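You operate a simulated robot arm through the tools that you are given. There is no shell and no other tool.

You are at the controls of a simulated robot arm. One attempt, no reset.

JOB
Weigh out 60 to 80 g of flour into the grey bowl.
Fine: bowl on the scale, zero it first; none spilt, scoop back where it lay, lid on the tub.

The check looks at the end state, three seconds after you hand in, the way a careful person would. Anything else that was tipped, shoved, dropped, spilled or broken makes it a failure. A push-on lid holds only when it is set on centred and level and pressed home; a screw cap is set on level and turned clockwise until tight.

ROBOT AND FRAMES
A 6-joint arm with a two-finger parallel gripper, fixed in place. Base frame: the origin is on the floor under the middle of its stand, x ahead of it, y to its left, z up; the work surface is at about z = 900. Readings come in mm, rad, newtons and seconds.
With the tool pointing down near the work surface it reaches from about 360 to 820 mm from the base axis. Its first joint turns from -2.897 to 2.897 rad. Payload 3.91 kg.
The TCP is the grasp point between the finger pads, 30 mm short of the fingertips. In the tool frame z runs along the fingers and y along their closing line. Largest opening 110 mm; finger width 20, thickness 10; the body of the gripper, 48 by 112 mm, starts 55 mm behind the TCP.
Orientation is that of the tool frame in the base frame, as a unit quaternion [w, x, y, z]. With the fingers straight down and closing along the base's y, the tool's x points along the base's -x, its y along +y and its z along -z.

CONTROLS
- The arm moves only by the tool play_rows. Its argument "motion" is a list of rows, each a list of 7 numbers: the finger opening in mm, from 0 to 110, then the shift along the tool's x, y, z in units of 250 mm (1.0 is 250 mm), then the turn, a rotation vector about the tool's x, y, z in units of 45 degrees (1.0 is 45 degrees). In form: [[grip, tx, ty, tz, rx, ry, rz], ...]. A call has 1 to 20 rows; each row is the pose to reach, as a shift and turn from the pose commanded when the call began, along the tool's axes at that moment. A call with a number of a shift or a turn outside -1 to 1 is refused whole. A row lasts 0.2 s, in which the tool goes at most 50 mm and 0.15 rad; a call with a longer step from one row to the next is refused whole, and so is a gripper value outside its range. Where a pose cannot be reached the arm comes as near as it can. A force on the tool above 40 N (or 10 N above the force at the start of the call, whichever is more), or a blocked arm, ends the call early, and 0.2 s more pass. The fingers move at their own pace (about 45 mm/s each) and stop on an object; they squeeze with about 35 N. The grip force told is the motor's: it shows also when the fingers shut on nothing. Time passes only in rows, and 0.2 s behind the last, so rows that repeat a pose let the fingers close. The reply holds the time, the measured pose of the TCP, the force on the tool along the base axes, the opening and the grip force, in the units named above and with some noise, with the torque about the TCP (base axes, N m) and any sound that the robot's microphone picked up, and new pictures: "views" is both (left out), scene, wrist or none.
- Cameras (640 x 400 px; columns grow to the right, rows downward): "scene" is fixed at [50.9, 649.6, 1658.9]; the picture's right is [-0.78, -0.62, 0.00], its down [-0.42, 0.53, -0.74] and it looks along [0.46, -0.58, -0.68] (base axes); focal length 314 px, centre (320, 200). "wrist" rides on the gripper at [77, 7, -114] in the tool frame; the picture's right is [-0.09, 1.00, 0.00], its down [-0.80, -0.07, -0.59] and it looks along [-0.59, -0.05, 0.80] (tool axes); focal length 270 px, centre (320, 200). There is no depth. A picture from a camera that has moved, and an enlarged one, comes with that camera's place and axes in the base frame and with its lens.
- raise_lower(by): slides the trunk up (or, below 0, down) by that many mm; the arm rides with it, the base frame stays. It gives what a move gives, with no picture.
- zoom(camera, box): a new picture of the part [left, top, right, bottom] of that camera's present view, enlarged. The clock stands still meanwhile.
- finish_job(): hands the job in; it is judged then, once.

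Nothing tells you positions but the pictures and the camera data. Unless the task says otherwise, let go and move clear before handing in.

The tools are called after "Call:" as name(argument=value, ...) on one line, values as JSON. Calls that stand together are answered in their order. play_rows: Moves the arm, as the interface text tells. Its arguments: {"type":"object","properties":{"motion":{"type":"array"},"views":{"type":"string","enum":["both","scene","wrist","none"]}},"required":["motion"]} The other tools are called the same way: raise_lower (by) moves the trunk up or down; zoom (camera, box) takes an enlarged picture of a part of a camera's view; finish_job () hands the job in.

At the start:

```text
time_s: 0.0
ee_pos: [519.4, -34.6, 1300.1]
tool_rot: [0.0, 0.0, 1.0, -0.001]
contact_force: [-0.6, 0.4, -0.8]
ft_torque: [0.02, -0.02, 0.0]
width: 109.9
grip_force: 0.1
trunk travel left (down, up): [-525.0, 85.0]
```

scene: 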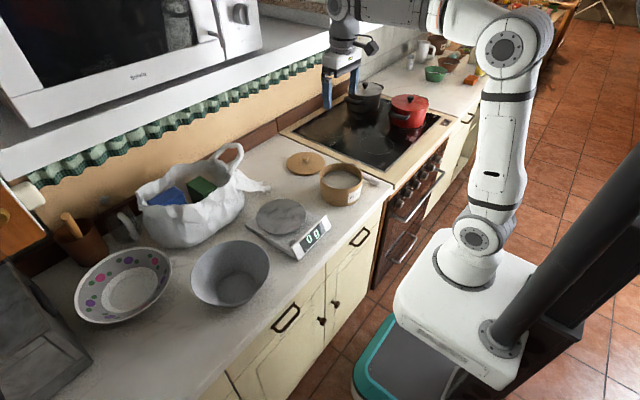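
wrist: 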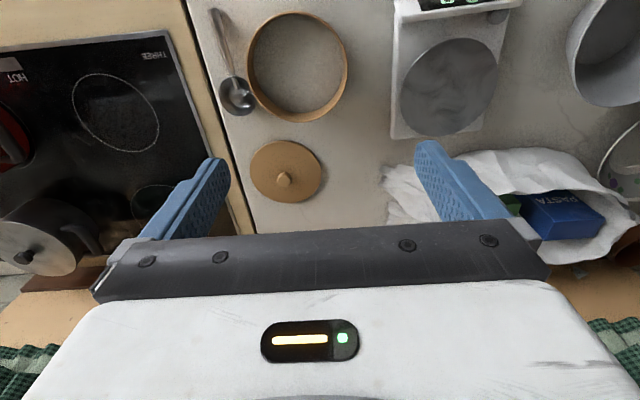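

I see the counter with a wooden tub of flour (open), its lid beside it, a scoop next to the tub, the scale showing 0 g, the grey bowl and a decorated bowl. I'll zoom in to locate things precisely before moving.

Call:
zoom(camera="scene", box=[180, 130, 400, 310])

Call:
zoom(camera="wrist", box=[180, 0, 400, 220])

Call:
zoom(camera="wrist", box=[380, 0, 640, 160])

```text
2.22 times, centred on (290, 220) of scene
camera zoom: at [50.9, 649.6, 1658.9], right [-0.78, -0.62, 0.0], down [-0.42, 0.53, -0.74], along [0.46, -0.58, -0.68], focal length 698 px, centre (387, 156)
```

zoom: 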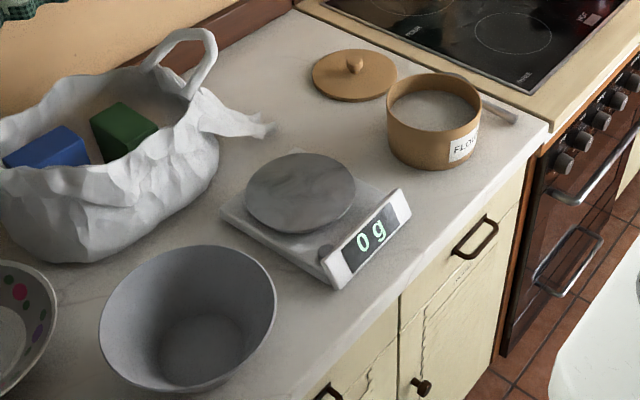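

```text
1.82 times, centred on (290, 110) of wrist
camera zoom: at [441.6, -28.5, 1415.0], right [0.09, 1.0, 0.0], down [0.8, -0.07, 0.59], along [0.59, -0.05, -0.8], focal length 491 px, centre (374, 364)
```

zoom: 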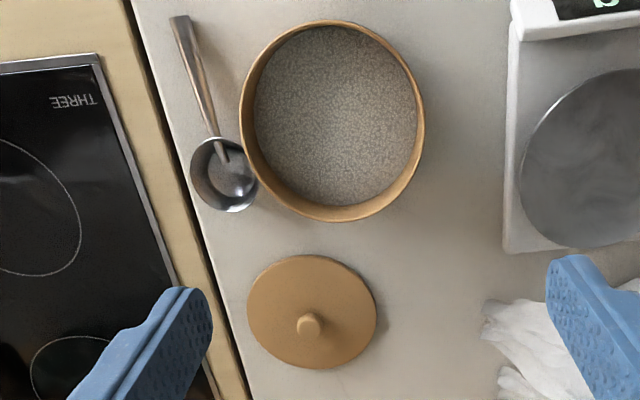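

```text
2.46 times, centred on (510, 80) of wrist
camera zoom: at [441.6, -28.5, 1415.0], right [0.09, 1.0, 0.0], down [0.8, -0.07, 0.59], along [0.59, -0.05, -0.8], focal length 665 px, centre (-148, 495)
```

zoom: 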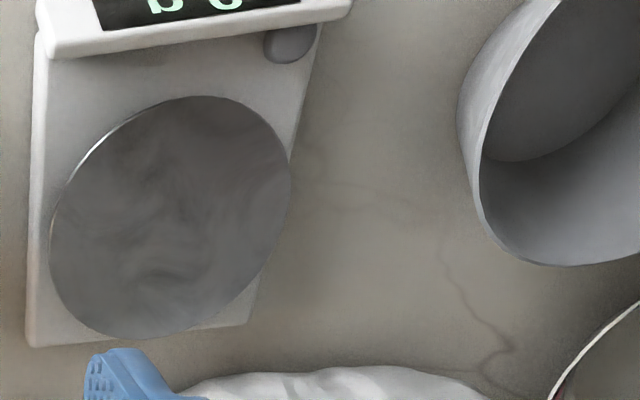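

I take the tub to be near (520,-70), scoop near (500,-190), lid near (730,-127), scale plate near (584,176) and the grey bowl near (510,428). I'll move the wrist camera over the scale and bowl for a better look.

Call:
play_rows(motion=[[110, 0.046, 0.157, 0.033, 0, 0, 0], [110, 0.092, 0.313, 0.067, 0, 0, 0], [110, 0.138, 0.47, 0.1, 0, 0, 0], [110, 0.184, 0.627, 0.133, 0, 0, 0], [110, 0.23, 0.783, 0.167, 0, 0, 0], [110, 0.276, 0.94, 0.2, 0, 0, 0]])

```text
time_s: 1.4
ee_pos: [450.5, 201.1, 1249.2]
tool_rot: [0.0, 0.0, 1.0, 0.0]
contact_force: [0.3, 0.0, -0.3]
ft_torque: [0.0, 0.0, -0.04]
width: 110.2
grip_force: 0.0
trunk travel left (down, up): [-525.0, 85.0]
camera wrist: at [372.9, 208.0, 1364.3], right [0.09, 1.0, 0.0], down [0.8, -0.07, 0.59], along [0.59, -0.05, -0.8], focal length 270 px, centre (320, 200)
```

scene: 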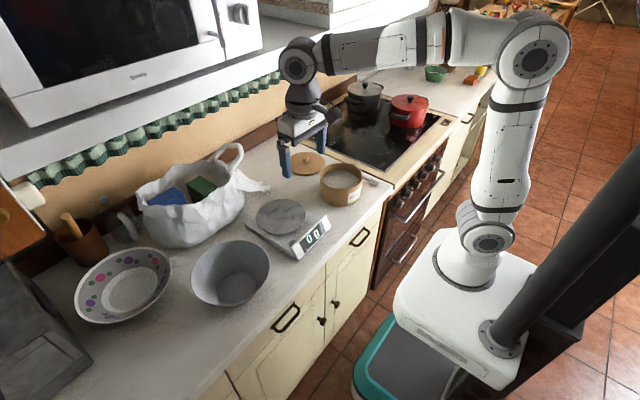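
wrist: 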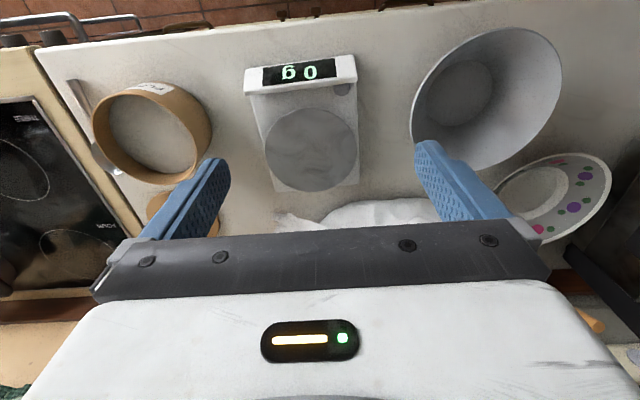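

The scale with its plate, display and a dark tare button are clearly visible, and the bowl to the right. I'll zoom in for measurements.

Call:
zoom(camera="wrist", box=[230, 40, 390, 200])

Call:
zoom(camera="wrist", box=[400, 10, 620, 180])

Call:
zoom(camera="scene", box=[180, 190, 350, 310])

```text
2.50 times, centred on (310, 120) of wrist
camera zoom: at [372.9, 208.0, 1364.3], right [0.09, 1.0, 0.0], down [0.8, -0.07, 0.59], along [0.59, -0.05, -0.8], focal length 676 px, centre (345, 400)
```

zoom: 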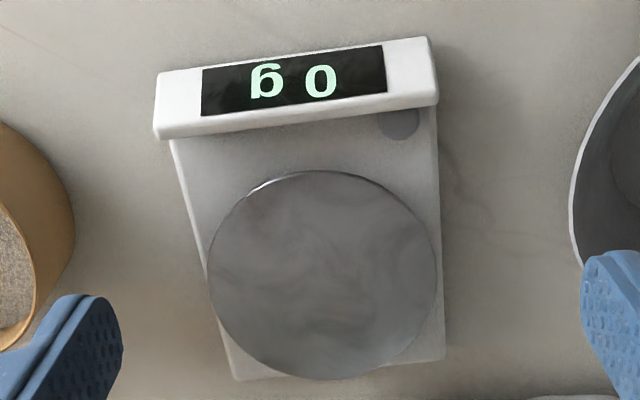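

```text
2.35 times, centred on (510, 95) of wrist
camera zoom: at [372.9, 208.0, 1364.3], right [0.09, 1.0, 0.0], down [0.8, -0.07, 0.59], along [0.59, -0.05, -0.8], focal length 636 px, centre (-127, 447)
```

zoom: 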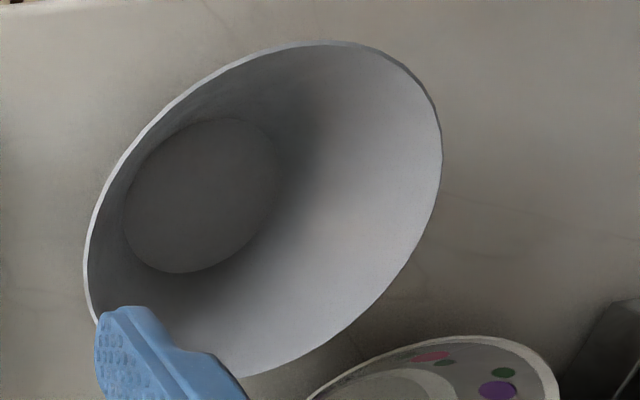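

```text
3.33 times, centred on (265, 250) of scene
camera zoom: at [50.9, 649.6, 1658.9], right [-0.78, -0.62, 0.0], down [-0.42, 0.53, -0.74], along [0.46, -0.58, -0.68], focal length 1047 px, centre (503, 33)
```

zoom: 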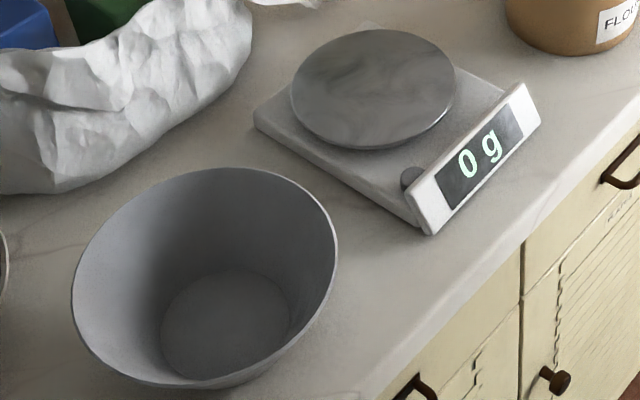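

The scale plate is centred near (580,177) with its top around z 942, the tare button near (488,231), and the bowl near (517,425) with its rim at about z 980. I'll move over the bowl for a closer measurement.

Call:
play_rows(motion=[[110, -0.006, 0.149, 0.079, 0, 0, 0], [110, -0.013, 0.299, 0.159, 0, 0, 0], [110, -0.019, 0.448, 0.238, 0, 0, 0], [110, -0.025, 0.597, 0.318, 0, 0, 0], [110, -0.032, 0.747, 0.397, 0, 0, 0], [110, -0.038, 0.896, 0.477, 0, 0, 0]])

```text
time_s: 2.8
ee_pos: [459.4, 424.5, 1130.7]
tool_rot: [0.001, 0.0, 1.0, -0.001]
contact_force: [0.2, 0.6, -0.3]
ft_torque: [0.0, -0.04, 0.02]
width: 110.1
grip_force: 0.0
trunk travel left (down, up): [-525.0, 85.0]
camera wrist: at [381.9, 431.9, 1246.4], right [0.09, 1.0, 0.0], down [0.8, -0.07, 0.59], along [0.59, -0.05, -0.8], focal length 270 px, centre (320, 200)
```

scene: 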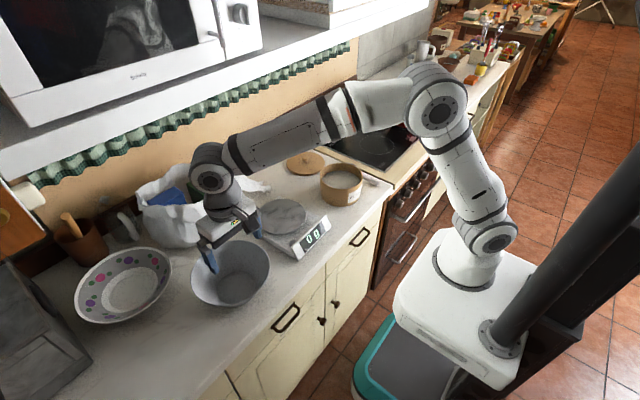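
wrist: 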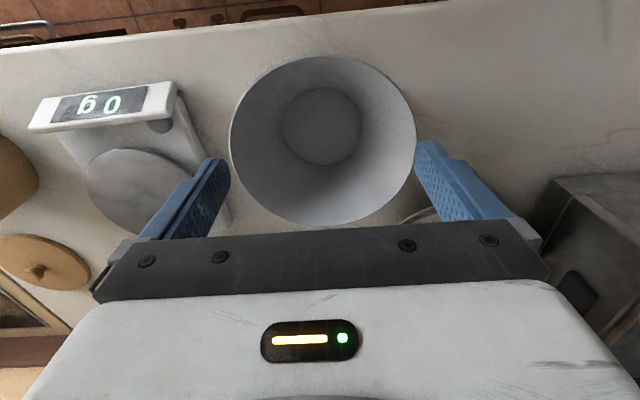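

The bowl sits nearly in the middle of the wrist view now. I'll enlarge it to measure rim and base.

Call:
zoom(camera="wrist", box=[200, 30, 460, 230])

Call:
zoom(camera="scene", box=[180, 200, 300, 320])

```text
2.00 times, centred on (330, 130) of wrist
camera zoom: at [381.9, 431.9, 1246.4], right [0.09, 1.0, 0.0], down [0.8, -0.07, 0.59], along [0.59, -0.05, -0.8], focal length 541 px, centre (300, 340)
```

zoom: 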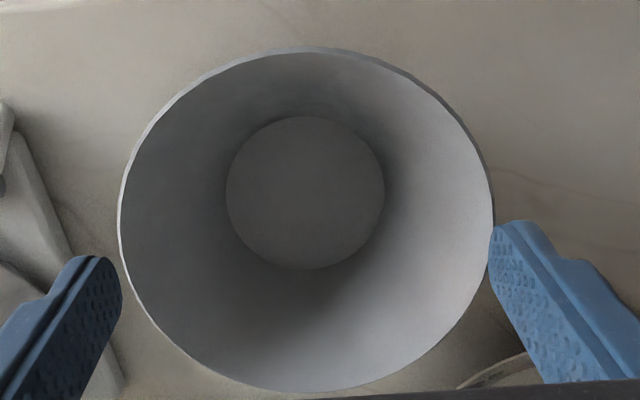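

```text
3.33 times, centred on (240, 260) of scene
camera zoom: at [50.9, 649.6, 1658.9], right [-0.78, -0.62, 0.0], down [-0.42, 0.53, -0.74], along [0.46, -0.58, -0.68], focal length 1047 px, centre (587, 0)
```

zoom: 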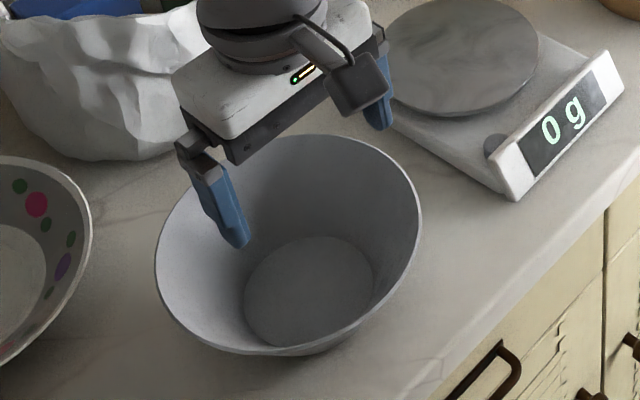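

The bowl is at about (520,425), rim radius about 100 at z 980, base radius about 54, so the wall leans roughly 30°. I'll tilt the gripper 30° to match the wall and go to a pre-grasp just off the rim on the -y side.

Call:
play_rows(motion=[[90, -0.04, -0.088, 0.061, -0.111, 0, 0], [70, -0.081, -0.176, 0.122, -0.222, 0, 0], [60, -0.121, -0.264, 0.184, -0.333, 0, 0], [50, -0.161, -0.352, 0.245, -0.445, 0, 0], [40, -0.202, -0.44, 0.306, -0.556, 0, 0], [40, -0.242, -0.528, 0.367, -0.667, 0, 0], [40, -0.242, -0.528, 0.367, -0.667, 0, 0]])

```text
time_s: 4.4
ee_pos: [520.1, 291.0, 1038.3]
tool_rot: [0.0, 0.0, 0.966, 0.26]
contact_force: [-0.6, 0.0, 0.3]
ft_torque: [-0.01, -0.02, 0.01]
width: 39.9
grip_force: 0.0
trunk travel left (down, up): [-525.0, 85.0]
camera wrist: at [442.1, 239.7, 1141.8], right [0.09, 0.86, 0.5], down [0.8, -0.36, 0.48], along [0.59, 0.36, -0.72], focal length 270 px, centre (320, 200)
```

scene: 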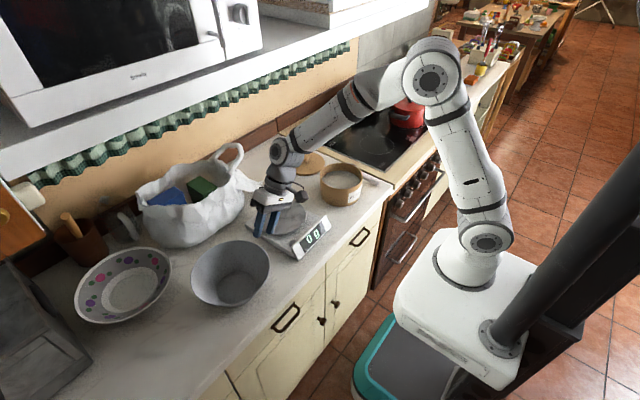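
wrist: 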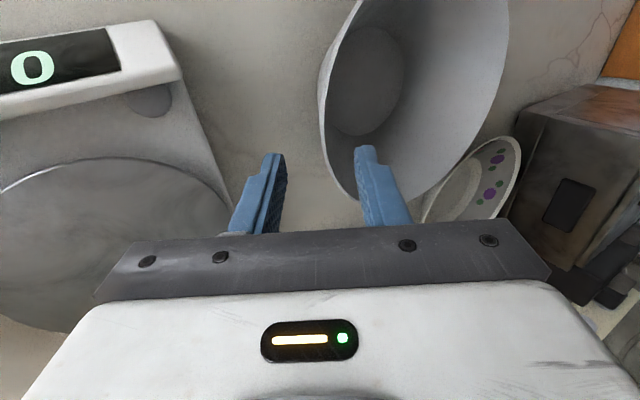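

The rim edge lies between the fingers as expected. I'll slide along the wall by 80 mm, then check before closing.

Call:
play_rows(motion=[[40, 0, 0.004, 0.08, 0, 0, 0], [40, 0, 0.008, 0.16, 0, 0, 0], [40, 0, 0.01, 0.24, 0, 0, 0], [40, 0, 0.01, 0.32, 0, 0, 0], [40, 0, 0.01, 0.32, 0, 0, 0]])

Call:
zoom(camera="scene", box=[180, 190, 320, 310])

```text
time_s: 5.6
ee_pos: [519.7, 334.8, 970.7]
tool_rot: [0.0, -0.001, 0.966, 0.259]
contact_force: [0.2, 0.8, -0.4]
ft_torque: [-0.02, 0.0, 0.0]
width: 40.0
grip_force: 0.1
trunk travel left (down, up): [-525.0, 85.0]
camera wrist: at [442.6, 282.4, 1073.8], right [0.09, 0.86, 0.5], down [0.8, -0.36, 0.48], along [0.59, 0.36, -0.72], focal length 270 px, centre (320, 200)
```

scene: 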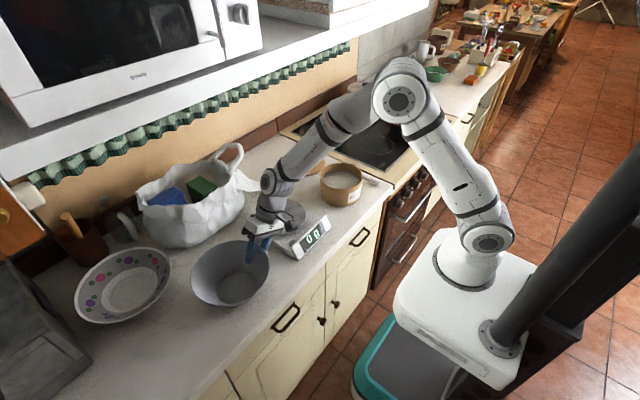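
wrist: 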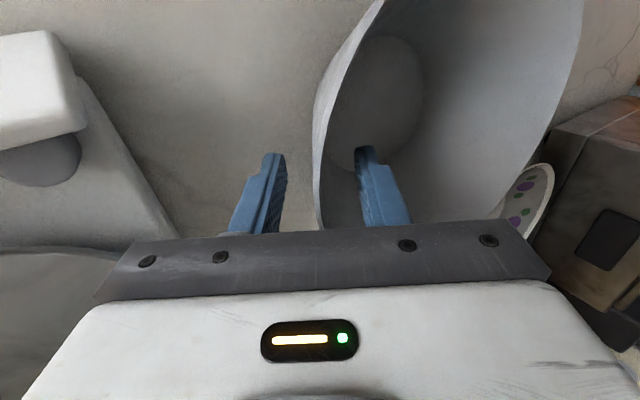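

```text
3.33 times, centred on (250, 250) of scene
camera zoom: at [50.9, 649.6, 1658.9], right [-0.78, -0.62, 0.0], down [-0.42, 0.53, -0.74], along [0.46, -0.58, -0.68], focal length 1047 px, centre (553, 33)
```

zoom: 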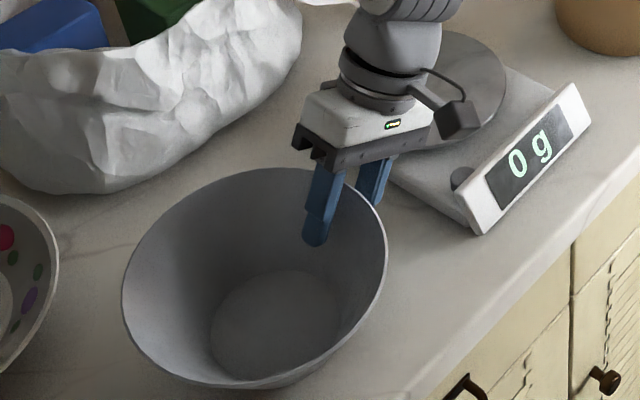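

The rim wall is between the fingers with one inside, one outside. I'll close the gripper.

Call:
play_rows(motion=[[30, 0, 0, 0, 0, 0, 0], [15, 0, 0, 0, 0, 0, 0], [0, 0, 0, 0, 0, 0, 0], [0, 0, 0, 0, 0, 0, 0], [0, 0, 0, 0, 0, 0, 0], [0, 0, 0, 0, 0, 0, 0]])

```text
time_s: 7.0
ee_pos: [519.4, 333.3, 970.8]
tool_rot: [0.001, 0.0, 0.966, 0.259]
contact_force: [-0.1, -0.6, -0.4]
ft_torque: [-0.22, 0.02, -0.01]
width: 10.2
grip_force: 35.0
trunk travel left (down, up): [-525.0, 85.0]
camera wrist: at [442.8, 282.4, 1073.7], right [0.09, 0.86, 0.5], down [0.8, -0.36, 0.48], along [0.59, 0.36, -0.72], focal length 270 px, centre (320, 200)
```

scene: 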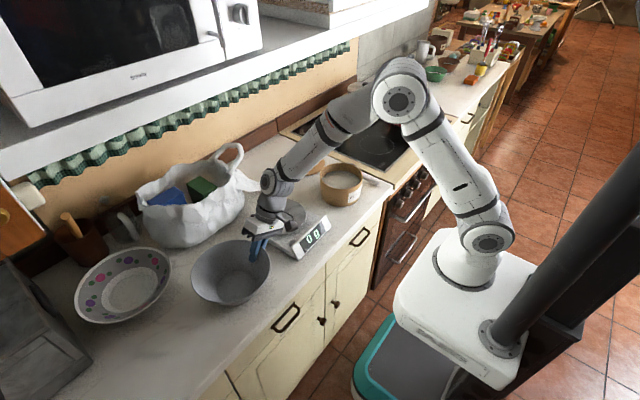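
wrist: 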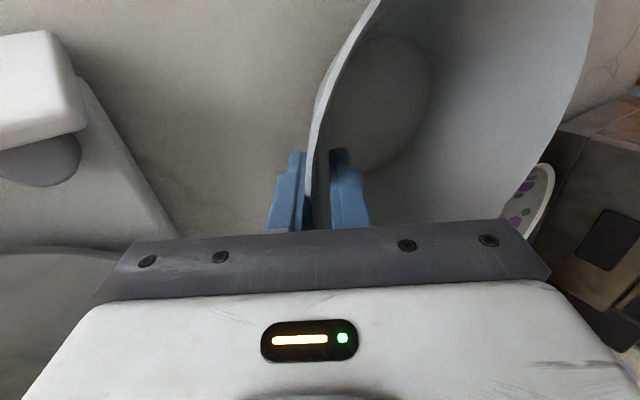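

Gripped with the wall between the pads (10 mm, 35 N). I'll lift 40 mm straight up and check that the bowl hangs level.

Call:
play_rows(motion=[[0, 0, 0.02, -0.035, 0, 0, 0], [0, 0, 0.04, -0.069, 0, 0, 0], [0, 0, 0.06, -0.104, 0, 0, 0], [0, 0, 0.08, -0.139, 0, 0, 0], [0, 0, 0.08, -0.139, 0, 0, 0]])

Call:
zoom(camera="scene", box=[180, 190, 320, 310])

```text
time_s: 8.2
ee_pos: [520.5, 333.8, 1011.2]
tool_rot: [0.001, -0.001, 0.966, 0.259]
contact_force: [0.2, -0.1, -2.2]
ft_torque: [-0.23, -0.03, 0.01]
width: 10.2
grip_force: 35.2
trunk travel left (down, up): [-525.0, 85.0]
camera wrist: at [443.0, 282.7, 1114.2], right [0.09, 0.86, 0.5], down [0.8, -0.36, 0.48], along [0.59, 0.36, -0.72], focal length 270 px, centre (320, 200)
```

scene: 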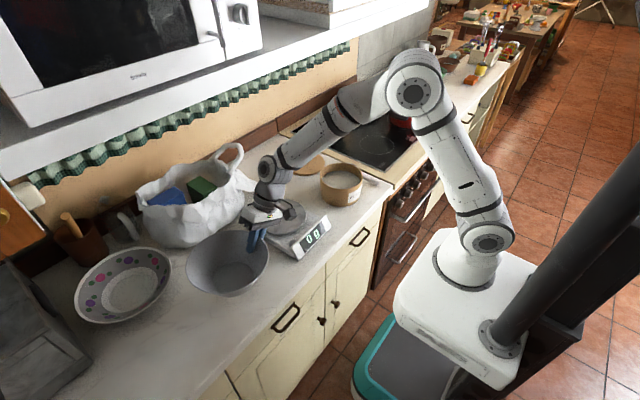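
wrist: 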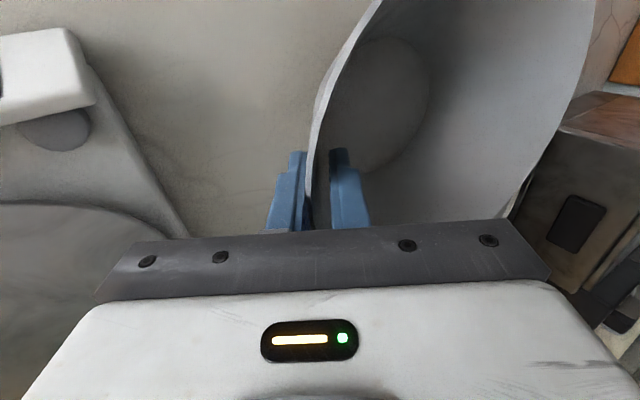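

```text
3.33 times, centred on (250, 250) of scene
camera zoom: at [50.9, 649.6, 1658.9], right [-0.78, -0.62, 0.0], down [-0.42, 0.53, -0.74], along [0.46, -0.58, -0.68], focal length 1047 px, centre (553, 33)
```

zoom: 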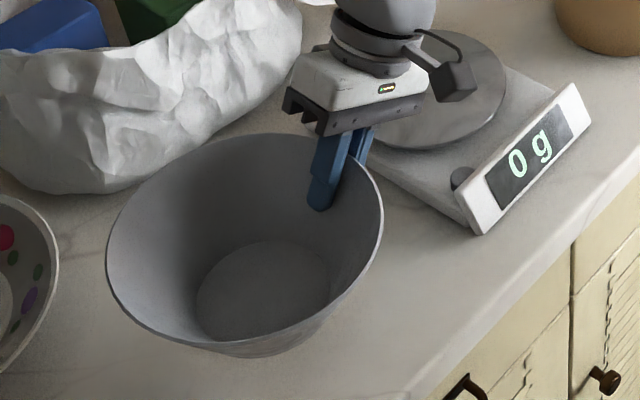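

The bowl hangs level and weighs about 2.2 N. Next I carry it up and over the scale plate, aiming the bowl centre at about (590,170), a bit away from the tare button.

Call:
play_rows(motion=[[0, 0, 0.05, -0.087, 0, 0, 0], [0, 0, 0.1, -0.173, 0, 0, 0], [0, -0.035, -0.0104, -0.237, 0, 0, 0], [0, -0.07, -0.121, -0.3005, 0, 0, 0], [0, -0.105, -0.231, -0.364, 0, 0, 0], [0, -0.14, -0.342, -0.428, 0, 0, 0], [0, -0.175, -0.452, -0.492, 0, 0, 0], [0, -0.21, -0.562, -0.5555, 0, 0, 0], [0, -0.245, -0.673, -0.619, 0, 0, 0], [0, -0.28, -0.783, -0.683, 0, 0, 0], [0, -0.28, -0.783, -0.683, 0, 0, 0]])

Call:
zoom(camera="scene", box=[210, 130, 370, 280])

```text
time_s: 10.6
ee_pos: [590.5, 78.0, 1061.2]
tool_rot: [0.001, 0.0, 0.966, 0.259]
contact_force: [0.4, -1.2, -2.6]
ft_torque: [-0.22, -0.01, 0.0]
width: 10.4
grip_force: 35.5
trunk travel left (down, up): [-525.0, 85.0]
camera wrist: at [512.4, 26.3, 1164.3], right [0.09, 0.86, 0.5], down [0.8, -0.36, 0.48], along [0.59, 0.36, -0.72], focal length 270 px, centre (320, 200)
```

scene: 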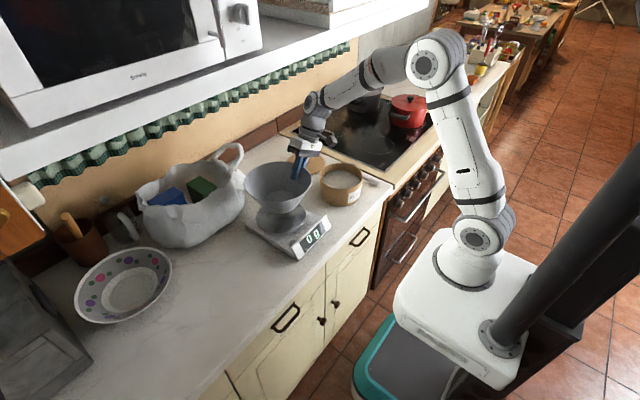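
wrist: 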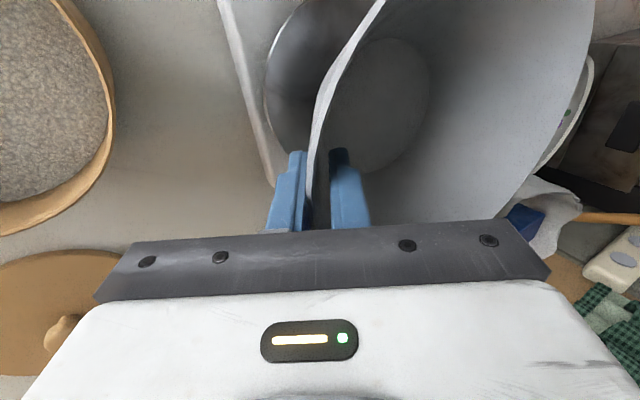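

```text
2.67 times, centred on (290, 205) of scene
camera zoom: at [50.9, 649.6, 1658.9], right [-0.78, -0.62, 0.0], down [-0.42, 0.53, -0.74], along [0.46, -0.58, -0.68], focal length 837 px, centre (400, 187)
```

zoom: 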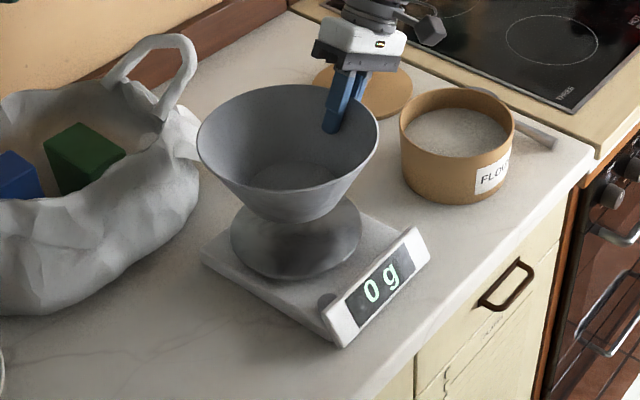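

The bowl is above the plate. I'll lower it most of the way, then creep down watching the force and the display.

Call:
play_rows(motion=[[0, 0, -0.024, 0.0416, 0, 0, 0], [0, 0, -0.048, 0.0831, 0, 0, 0], [0, 0, -0.072, 0.1247, 0, 0, 0], [0, 0, -0.072, 0.1247, 0, 0, 0]], views="scene")

Call:
zoom(camera="scene", box=[230, 140, 350, 270])

```text
time_s: 11.6
ee_pos: [590.5, 78.3, 1025.0]
tool_rot: [0.0, 0.0, 0.966, 0.259]
contact_force: [-0.1, -0.1, -3.1]
ft_torque: [-0.24, 0.0, 0.03]
width: 10.1
grip_force: 35.1
trunk travel left (down, up): [-525.0, 85.0]
```

scene: 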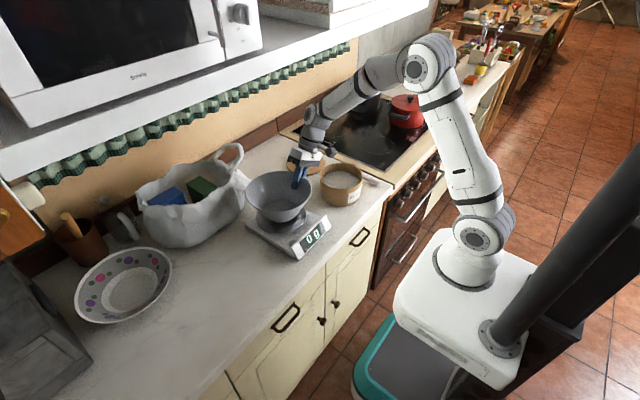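

```text
3.08 times, centred on (290, 205) of scene
camera zoom: at [50.9, 649.6, 1658.9], right [-0.78, -0.62, 0.0], down [-0.42, 0.53, -0.74], along [0.46, -0.58, -0.68], focal length 966 px, centre (412, 185)
```

zoom: 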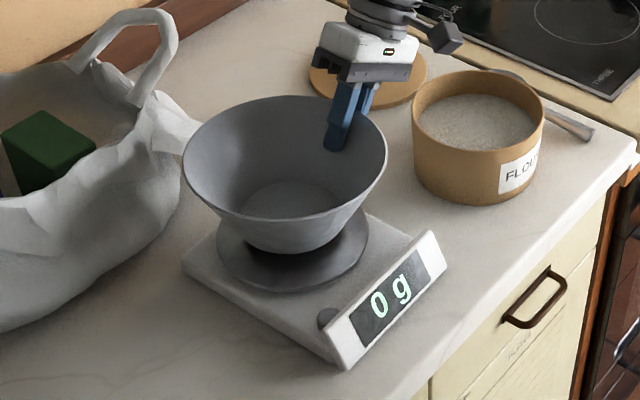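

A gap remains beneath the bowl. I'll creep down 10 mm in 2 mm steps.

Call:
play_rows(motion=[[0, 0, -0.004, 0.0069, 0, 0, 0], [0, 0, -0.008, 0.0139, 0, 0, 0], [0, 0, -0.012, 0.0208, 0, 0, 0], [0, 0, -0.016, 0.0277, 0, 0, 0], [0, 0, -0.02, 0.0346, 0, 0, 0], [0, 0, -0.02, 0.0346, 0, 0, 0]], views="none")

Call:
zoom(camera="scene", box=[230, 140, 350, 270])

```text
time_s: 13.0
ee_pos: [588.5, 79.5, 1014.4]
tool_rot: [0.001, -0.001, 0.966, 0.259]
contact_force: [0.1, 0.1, -1.6]
ft_torque: [-0.22, -0.05, 0.0]
width: 10.2
grip_force: 35.1
trunk travel left (down, up): [-525.0, 85.0]
```

```text
3.08 times, centred on (290, 205) of scene
camera zoom: at [50.9, 649.6, 1658.9], right [-0.78, -0.62, 0.0], down [-0.42, 0.53, -0.74], along [0.46, -0.58, -0.68], focal length 966 px, centre (412, 185)
```

zoom: 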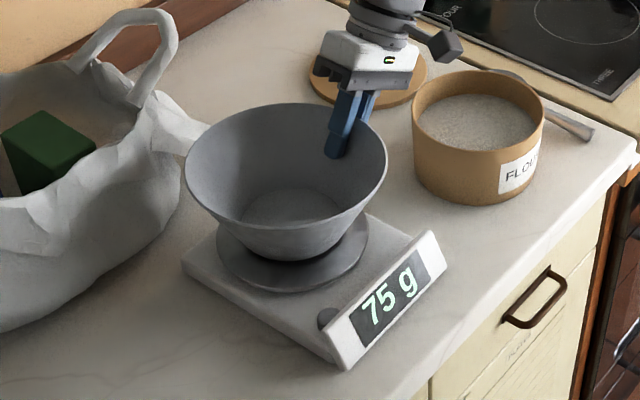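

The scale now reads 75 g, so the base is touching. A little further down, in 0.5–1 mm steps.

Call:
play_rows(motion=[[0, 0, -0.002, 0.0035, 0, 0, 0], [0, 0, -0.004, 0.0069, 0, 0, 0], [0, 0, -0.004, 0.0069, 0, 0, 0]], views="none")

Call:
zoom(camera="scene", box=[230, 140, 350, 270])

```text
time_s: 13.8
ee_pos: [590.0, 79.4, 1013.1]
tool_rot: [0.0, 0.001, 0.966, 0.258]
contact_force: [1.0, 0.1, 1.8]
ft_torque: [-0.07, -0.13, 0.01]
width: 10.3
grip_force: 34.6
trunk travel left (down, up): [-525.0, 85.0]
```

```text
3.08 times, centred on (290, 205) of scene
camera zoom: at [50.9, 649.6, 1658.9], right [-0.78, -0.62, 0.0], down [-0.42, 0.53, -0.74], along [0.46, -0.58, -0.68], focal length 966 px, centre (412, 185)
```

zoom: 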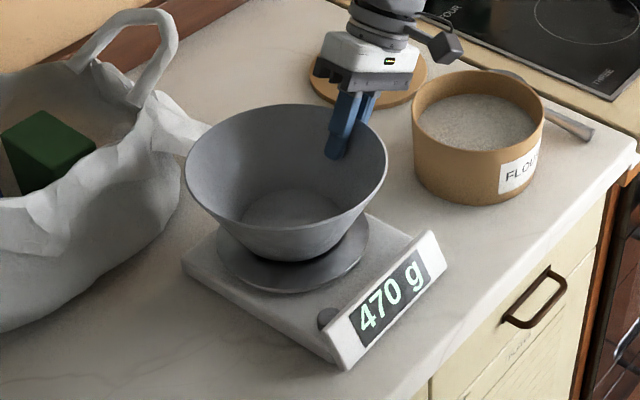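

The bowl is fully seated (470 g including slight push). I'll release by opening to 40 mm and then check.

Call:
play_rows(motion=[[14, 0, 0, 0, 0, 0, 0], [20, 0, 0, 0, 0, 0, 0], [30, 0, 0, 0, 0, 0, 0], [40, 0, 0, 0, 0, 0, 0], [40, 0, 0, 0, 0, 0, 0]], views="wrist")

Call:
zoom(camera="scene", box=[230, 140, 350, 270])

```text
time_s: 15.0
ee_pos: [589.3, 78.5, 1013.2]
tool_rot: [0.0, 0.0, 0.966, 0.259]
contact_force: [-0.3, -0.4, 0.1]
ft_torque: [-0.02, -0.02, 0.03]
width: 40.0
grip_force: 0.1
trunk travel left (down, up): [-525.0, 85.0]
camera wrist: at [512.4, 27.3, 1116.0], right [0.09, 0.86, 0.5], down [0.8, -0.36, 0.48], along [0.59, 0.36, -0.72], focal length 270 px, centre (320, 200)
```

wrist: 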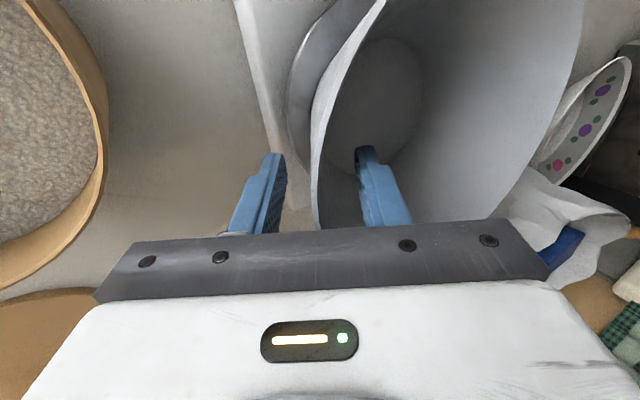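

```text
3.08 times, centred on (290, 205) of scene
camera zoom: at [50.9, 649.6, 1658.9], right [-0.78, -0.62, 0.0], down [-0.42, 0.53, -0.74], along [0.46, -0.58, -0.68], focal length 966 px, centre (412, 185)
```

zoom: 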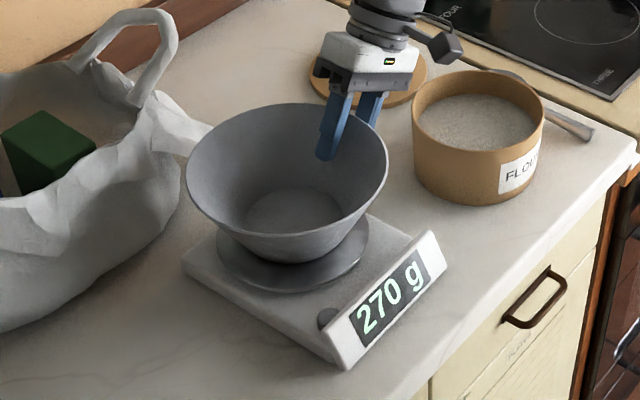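

The scale settles at 270 g with the bowl free-standing. I'll back the fingers out along the wall, return to vertical and move above the tare button area to look at it.

Call:
play_rows(motion=[[40, 0, 0, -0.18, 0, 0, 0], [40, 0, 0, -0.36, 0, 0, 0], [40, 0.029, 0.063, -0.415, 0.167, 0, 0], [40, 0.058, 0.126, -0.47, 0.333, 0, 0], [30, 0.088, 0.189, -0.525, 0.5, 0, 0], [20, 0.117, 0.252, -0.58, 0.667, 0, 0], [10, 0.164, 0.366, -0.499, 0.667, 0, 0], [0, 0.211, 0.48, -0.417, 0.667, 0, 0], [0, 0.259, 0.595, -0.336, 0.667, 0, 0], [0, 0.306, 0.709, -0.255, 0.667, 0, 0], [0, 0.353, 0.823, -0.173, 0.667, 0, 0], [0, 0.4, 0.937, -0.092, 0.667, 0, 0], [0, 0.4, 0.937, -0.092, 0.667, 0, 0]])

Call:
zoom(camera="wrist", box=[200, 0, 420, 160])

Call:
zoom(camera="scene", box=[230, 140, 350, 270])

```text
time_s: 17.8
ee_pos: [489.6, 269.1, 1149.3]
tool_rot: [0.0, -0.001, 1.0, 0.0]
contact_force: [-0.2, -0.1, -0.2]
ft_torque: [0.01, -0.01, -0.02]
width: 0.0
grip_force: 34.8
trunk travel left (down, up): [-525.0, 85.0]
camera wrist: at [412.4, 276.5, 1265.2], right [0.09, 1.0, 0.0], down [0.8, -0.07, 0.59], along [0.59, -0.05, -0.8], focal length 270 px, centre (320, 200)
```

scene: 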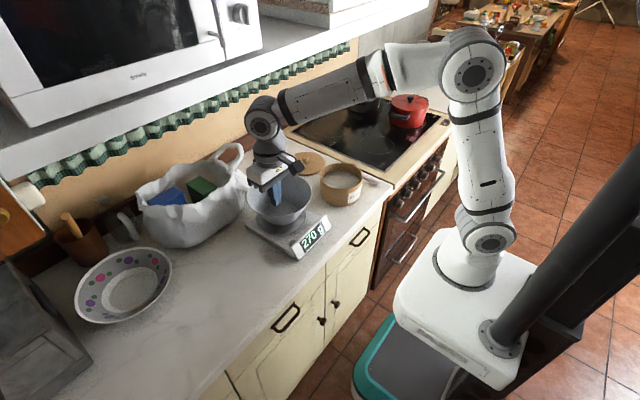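
wrist: 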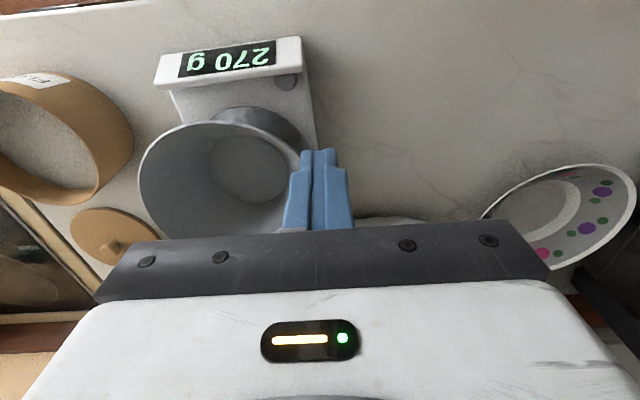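

```text
2.50 times, centred on (310, 80) of wrist
camera zoom: at [412.4, 276.5, 1265.2], right [0.09, 1.0, 0.0], down [0.8, -0.07, 0.59], along [0.59, -0.05, -0.8], focal length 676 px, centre (345, 500)
```

zoom: 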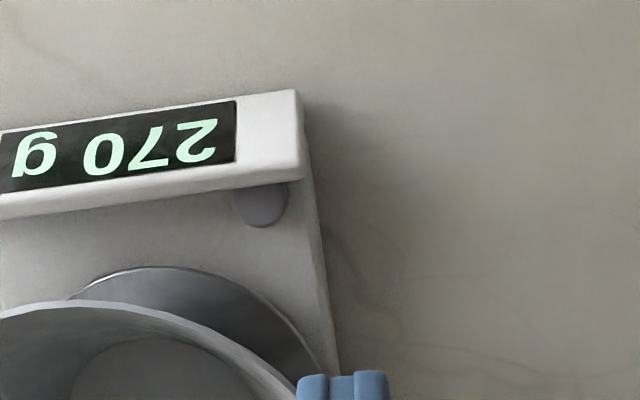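

```text
3.08 times, centred on (290, 205) of scene
camera zoom: at [50.9, 649.6, 1658.9], right [-0.78, -0.62, 0.0], down [-0.42, 0.53, -0.74], along [0.46, -0.58, -0.68], focal length 966 px, centre (412, 185)
```

zoom: 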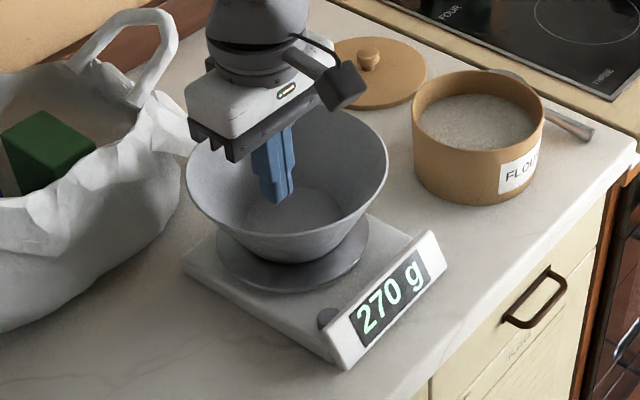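

The scale reads 270 g with the bowl resting free. The button is near (487,231). I'll lean the gripper 40° so its body clears the bowl rim and hover above the button.

Call:
play_rows(motion=[[0, 0, -0.017, 0.073, 0.148, 0, 0], [0, 0, -0.034, 0.145, 0.296, 0, 0], [0, 0, -0.051, 0.218, 0.444, 0, 0], [0, 0, -0.068, 0.291, 0.592, 0, 0], [0, 0, -0.085, 0.363, 0.74, 0, 0], [0, 0, -0.102, 0.436, 0.889, 0, 0], [0, 0, -0.102, 0.436, 0.889, 0, 0]])

Call:
zoom(camera="wrist", box=[220, 60, 420, 210])

Call:
zoom(camera="scene", box=[230, 140, 350, 270])

```text
time_s: 19.4
ee_pos: [489.7, 244.5, 1041.3]
tool_rot: [0.0, 0.0, 0.939, -0.343]
contact_force: [0.0, 0.6, -0.1]
ft_torque: [-0.04, 0.02, -0.02]
width: 0.3
grip_force: 34.9
trunk travel left (down, up): [-525.0, 85.0]
camera wrist: at [412.4, 323.5, 1125.2], right [0.09, 0.76, -0.64], down [0.8, 0.33, 0.5], along [0.59, -0.56, -0.58], focal length 270 px, centre (320, 200)
```

scene: 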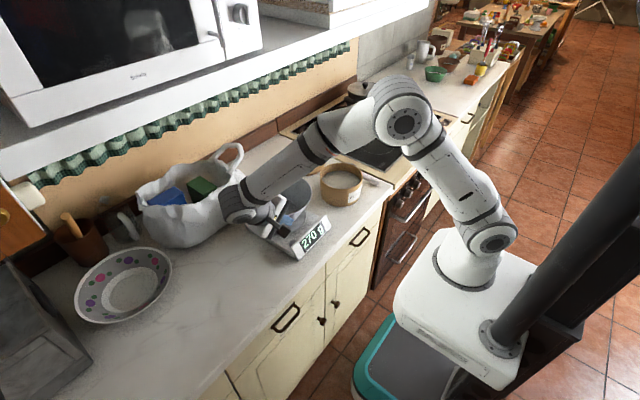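
wrist: 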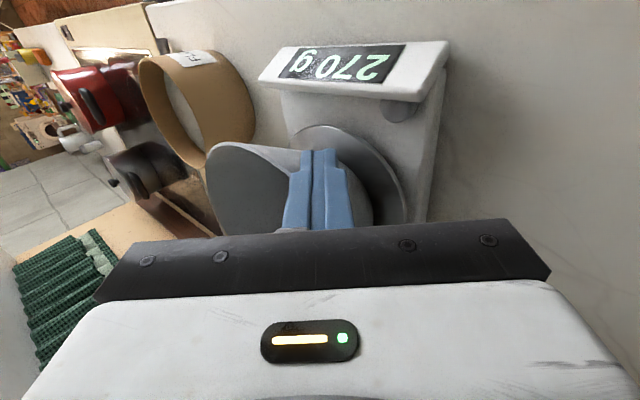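

```text
2.67 times, centred on (320, 135) of wrist
camera zoom: at [412.4, 323.5, 1125.2], right [0.09, 0.76, -0.64], down [0.8, 0.33, 0.5], along [0.59, -0.56, -0.58], focal length 721 px, centre (320, 373)
```

zoom: 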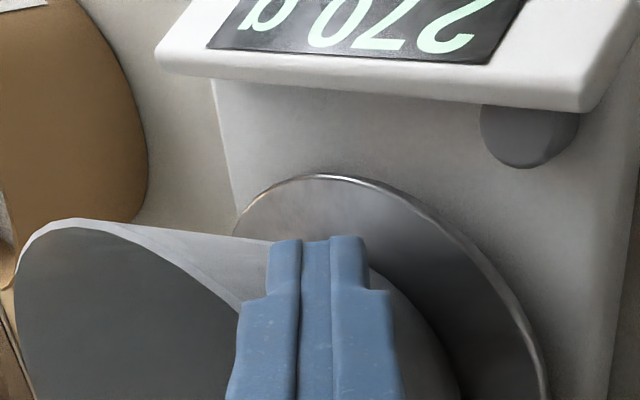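

```text
3.08 times, centred on (290, 205) of scene
camera zoom: at [50.9, 649.6, 1658.9], right [-0.78, -0.62, 0.0], down [-0.42, 0.53, -0.74], along [0.46, -0.58, -0.68], focal length 966 px, centre (412, 185)
```

zoom: 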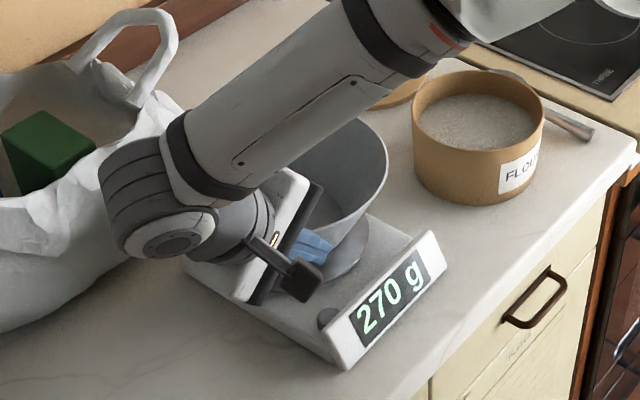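

The button projects where I expect, at about (483,231). I'll lower straight down to just above it.

Call:
play_rows(motion=[[0, 0.004, 0.0457, 0.0544, 0, 0, 0], [0, 0.008, 0.0913, 0.1088, 0, 0, 0], [0, 0.008, 0.137, 0.1631, 0, 0, 0], [0, 0.008, 0.1775, 0.2114, 0, 0, 0], [0, 0.008, 0.1775, 0.2114, 0, 0, 0]])

Call:
zoom(camera="wrist", box=[220, 60, 420, 210])

Call:
zoom(camera="scene", box=[250, 170, 350, 270])

```text
time_s: 20.6
ee_pos: [486.8, 244.0, 972.1]
tool_rot: [0.0, -0.001, 0.94, -0.342]
contact_force: [0.1, -0.4, 0.3]
ft_torque: [0.0, 0.01, -0.04]
width: 0.0
grip_force: 35.0
trunk travel left (down, up): [-525.0, 85.0]
camera wrist: at [410.3, 322.9, 1055.7], right [0.09, 0.76, -0.64], down [0.8, 0.33, 0.5], along [0.59, -0.56, -0.58], focal length 270 px, centre (320, 200)
```

scene: 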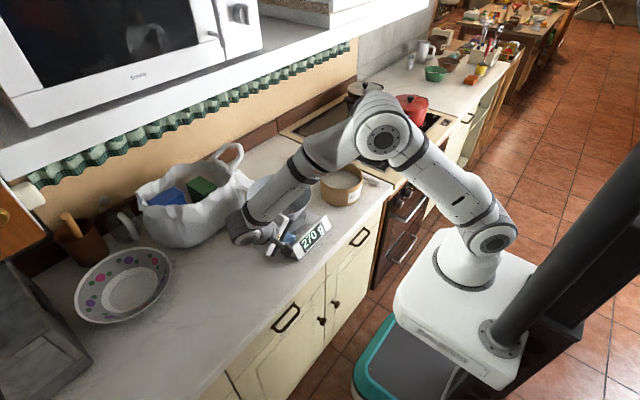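
wrist: 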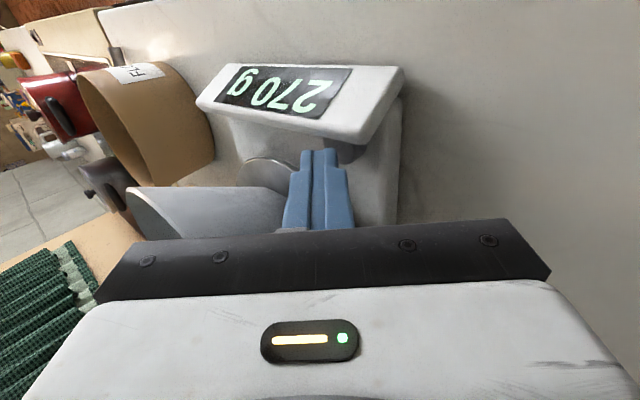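

```text
2.67 times, centred on (320, 135) of wrist
camera zoom: at [410.3, 322.9, 1055.7], right [0.09, 0.76, -0.64], down [0.8, 0.33, 0.5], along [0.59, -0.56, -0.58], focal length 721 px, centre (320, 373)
```

zoom: 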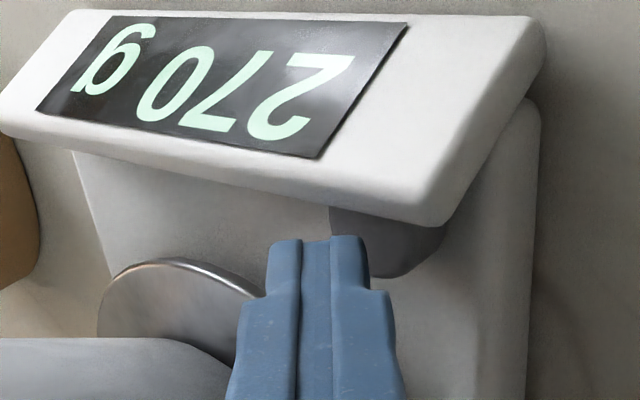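

```text
4.00 times, centred on (300, 220) of scene
camera zoom: at [50.9, 649.6, 1658.9], right [-0.78, -0.62, 0.0], down [-0.42, 0.53, -0.74], along [0.46, -0.58, -0.68], focal length 1256 px, centre (400, 120)
```

zoom: 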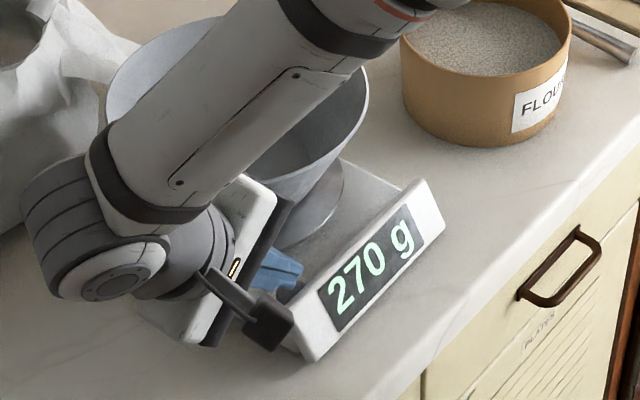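

The fingertip's lower corner is about 10 mm above the button and lined up with it. I'll creep down 8 mm.

Call:
play_rows(motion=[[0, 0, 0.0051, 0.0061, 0, 0, 0], [0, 0, 0.0103, 0.0123, 0, 0, 0], [0, 0, 0.0154, 0.0184, 0, 0, 0], [0, 0, 0.018, 0.0214, 0, 0, 0], [0, 0, 0.0206, 0.0245, 0, 0, 0]], views="none")

Call:
zoom(camera="wrist", box=[220, 60, 420, 210])

```text
time_s: 21.8
ee_pos: [488.4, 244.4, 964.9]
tool_rot: [-0.001, 0.0, 0.94, -0.342]
contact_force: [0.9, -0.1, 1.7]
ft_torque: [0.0, -0.03, -0.01]
width: 0.0
grip_force: 35.1
trunk travel left (down, up): [-525.0, 85.0]
heard: click
```

```text
2.67 times, centred on (320, 135) of wrist
camera zoom: at [410.3, 323.2, 1047.9], right [0.09, 0.76, -0.64], down [0.8, 0.33, 0.5], along [0.59, -0.56, -0.58], focal length 721 px, centre (320, 373)
```

zoom: 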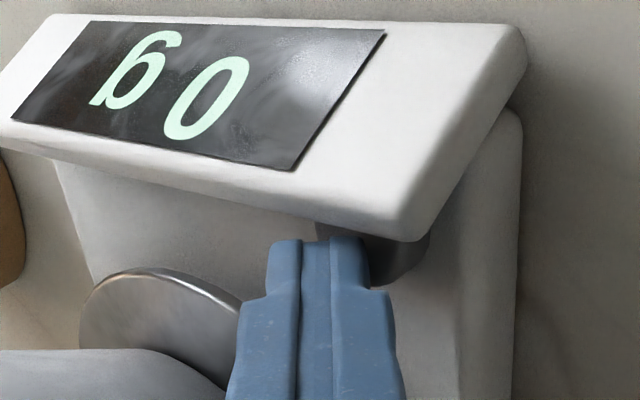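

A click was heard and the display shows 0 g. I'll lift off and re-check the display with nothing touching.

Call:
play_rows(motion=[[0, 0, -0.0257, -0.0306, 0, 0, 0], [0, 0, -0.1157, -0.1379, 0, 0, 0], [0, 0, -0.2186, -0.2604, 0, 0, 0], [0, 0, -0.3215, -0.383, -0.1, 0, 0], [0, 0, -0.36, -0.43, -0.26, 0, 0], [0, 0, -0.39, -0.47, -0.42, 0, 0], [0, 0, -0.42, -0.5, -0.58, 0, 0], [0, 0, -0.45, -0.53, -0.74, 0, 0], [0, 0, -0.476, -0.567, -0.889, 0, 0], [0, 0, -0.476, -0.567, -0.889, 0, 0]])

Call:
zoom(camera="scene", box=[230, 140, 350, 270])

```text
time_s: 24.0
ee_pos: [488.5, 244.2, 1149.6]
tool_rot: [0.0, -0.001, 1.0, 0.0]
contact_force: [-0.4, 0.5, 0.7]
ft_torque: [-0.01, 0.01, -0.02]
width: 0.1
grip_force: 34.9
trunk travel left (down, up): [-525.0, 85.0]
camera wrist: at [410.9, 251.3, 1263.9], right [0.09, 1.0, 0.0], down [0.8, -0.07, 0.59], along [0.59, -0.05, -0.8], focal length 270 px, centre (320, 200)
```

scene: 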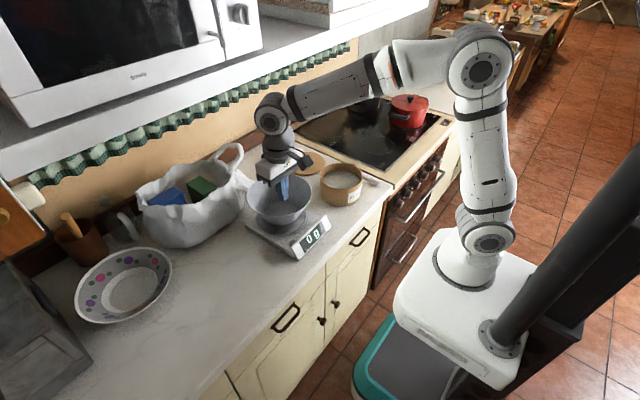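
wrist: 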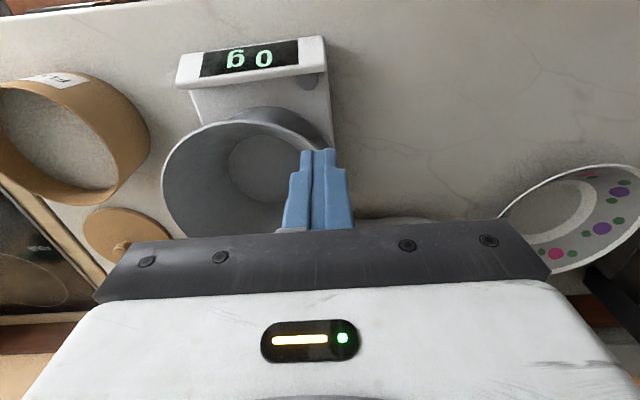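

```text
3.08 times, centred on (290, 205) of scene
camera zoom: at [50.9, 649.6, 1658.9], right [-0.78, -0.62, 0.0], down [-0.42, 0.53, -0.74], along [0.46, -0.58, -0.68], focal length 966 px, centre (412, 185)
```

zoom: 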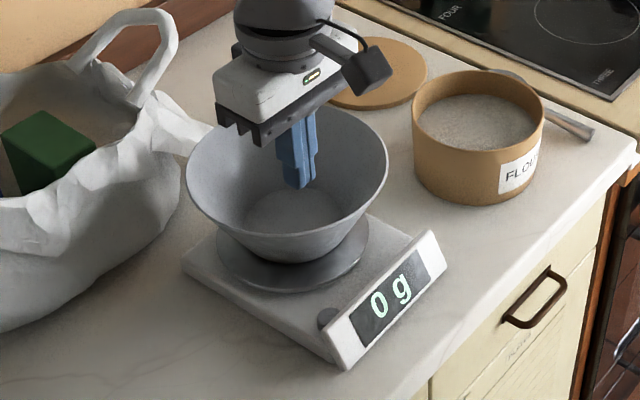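

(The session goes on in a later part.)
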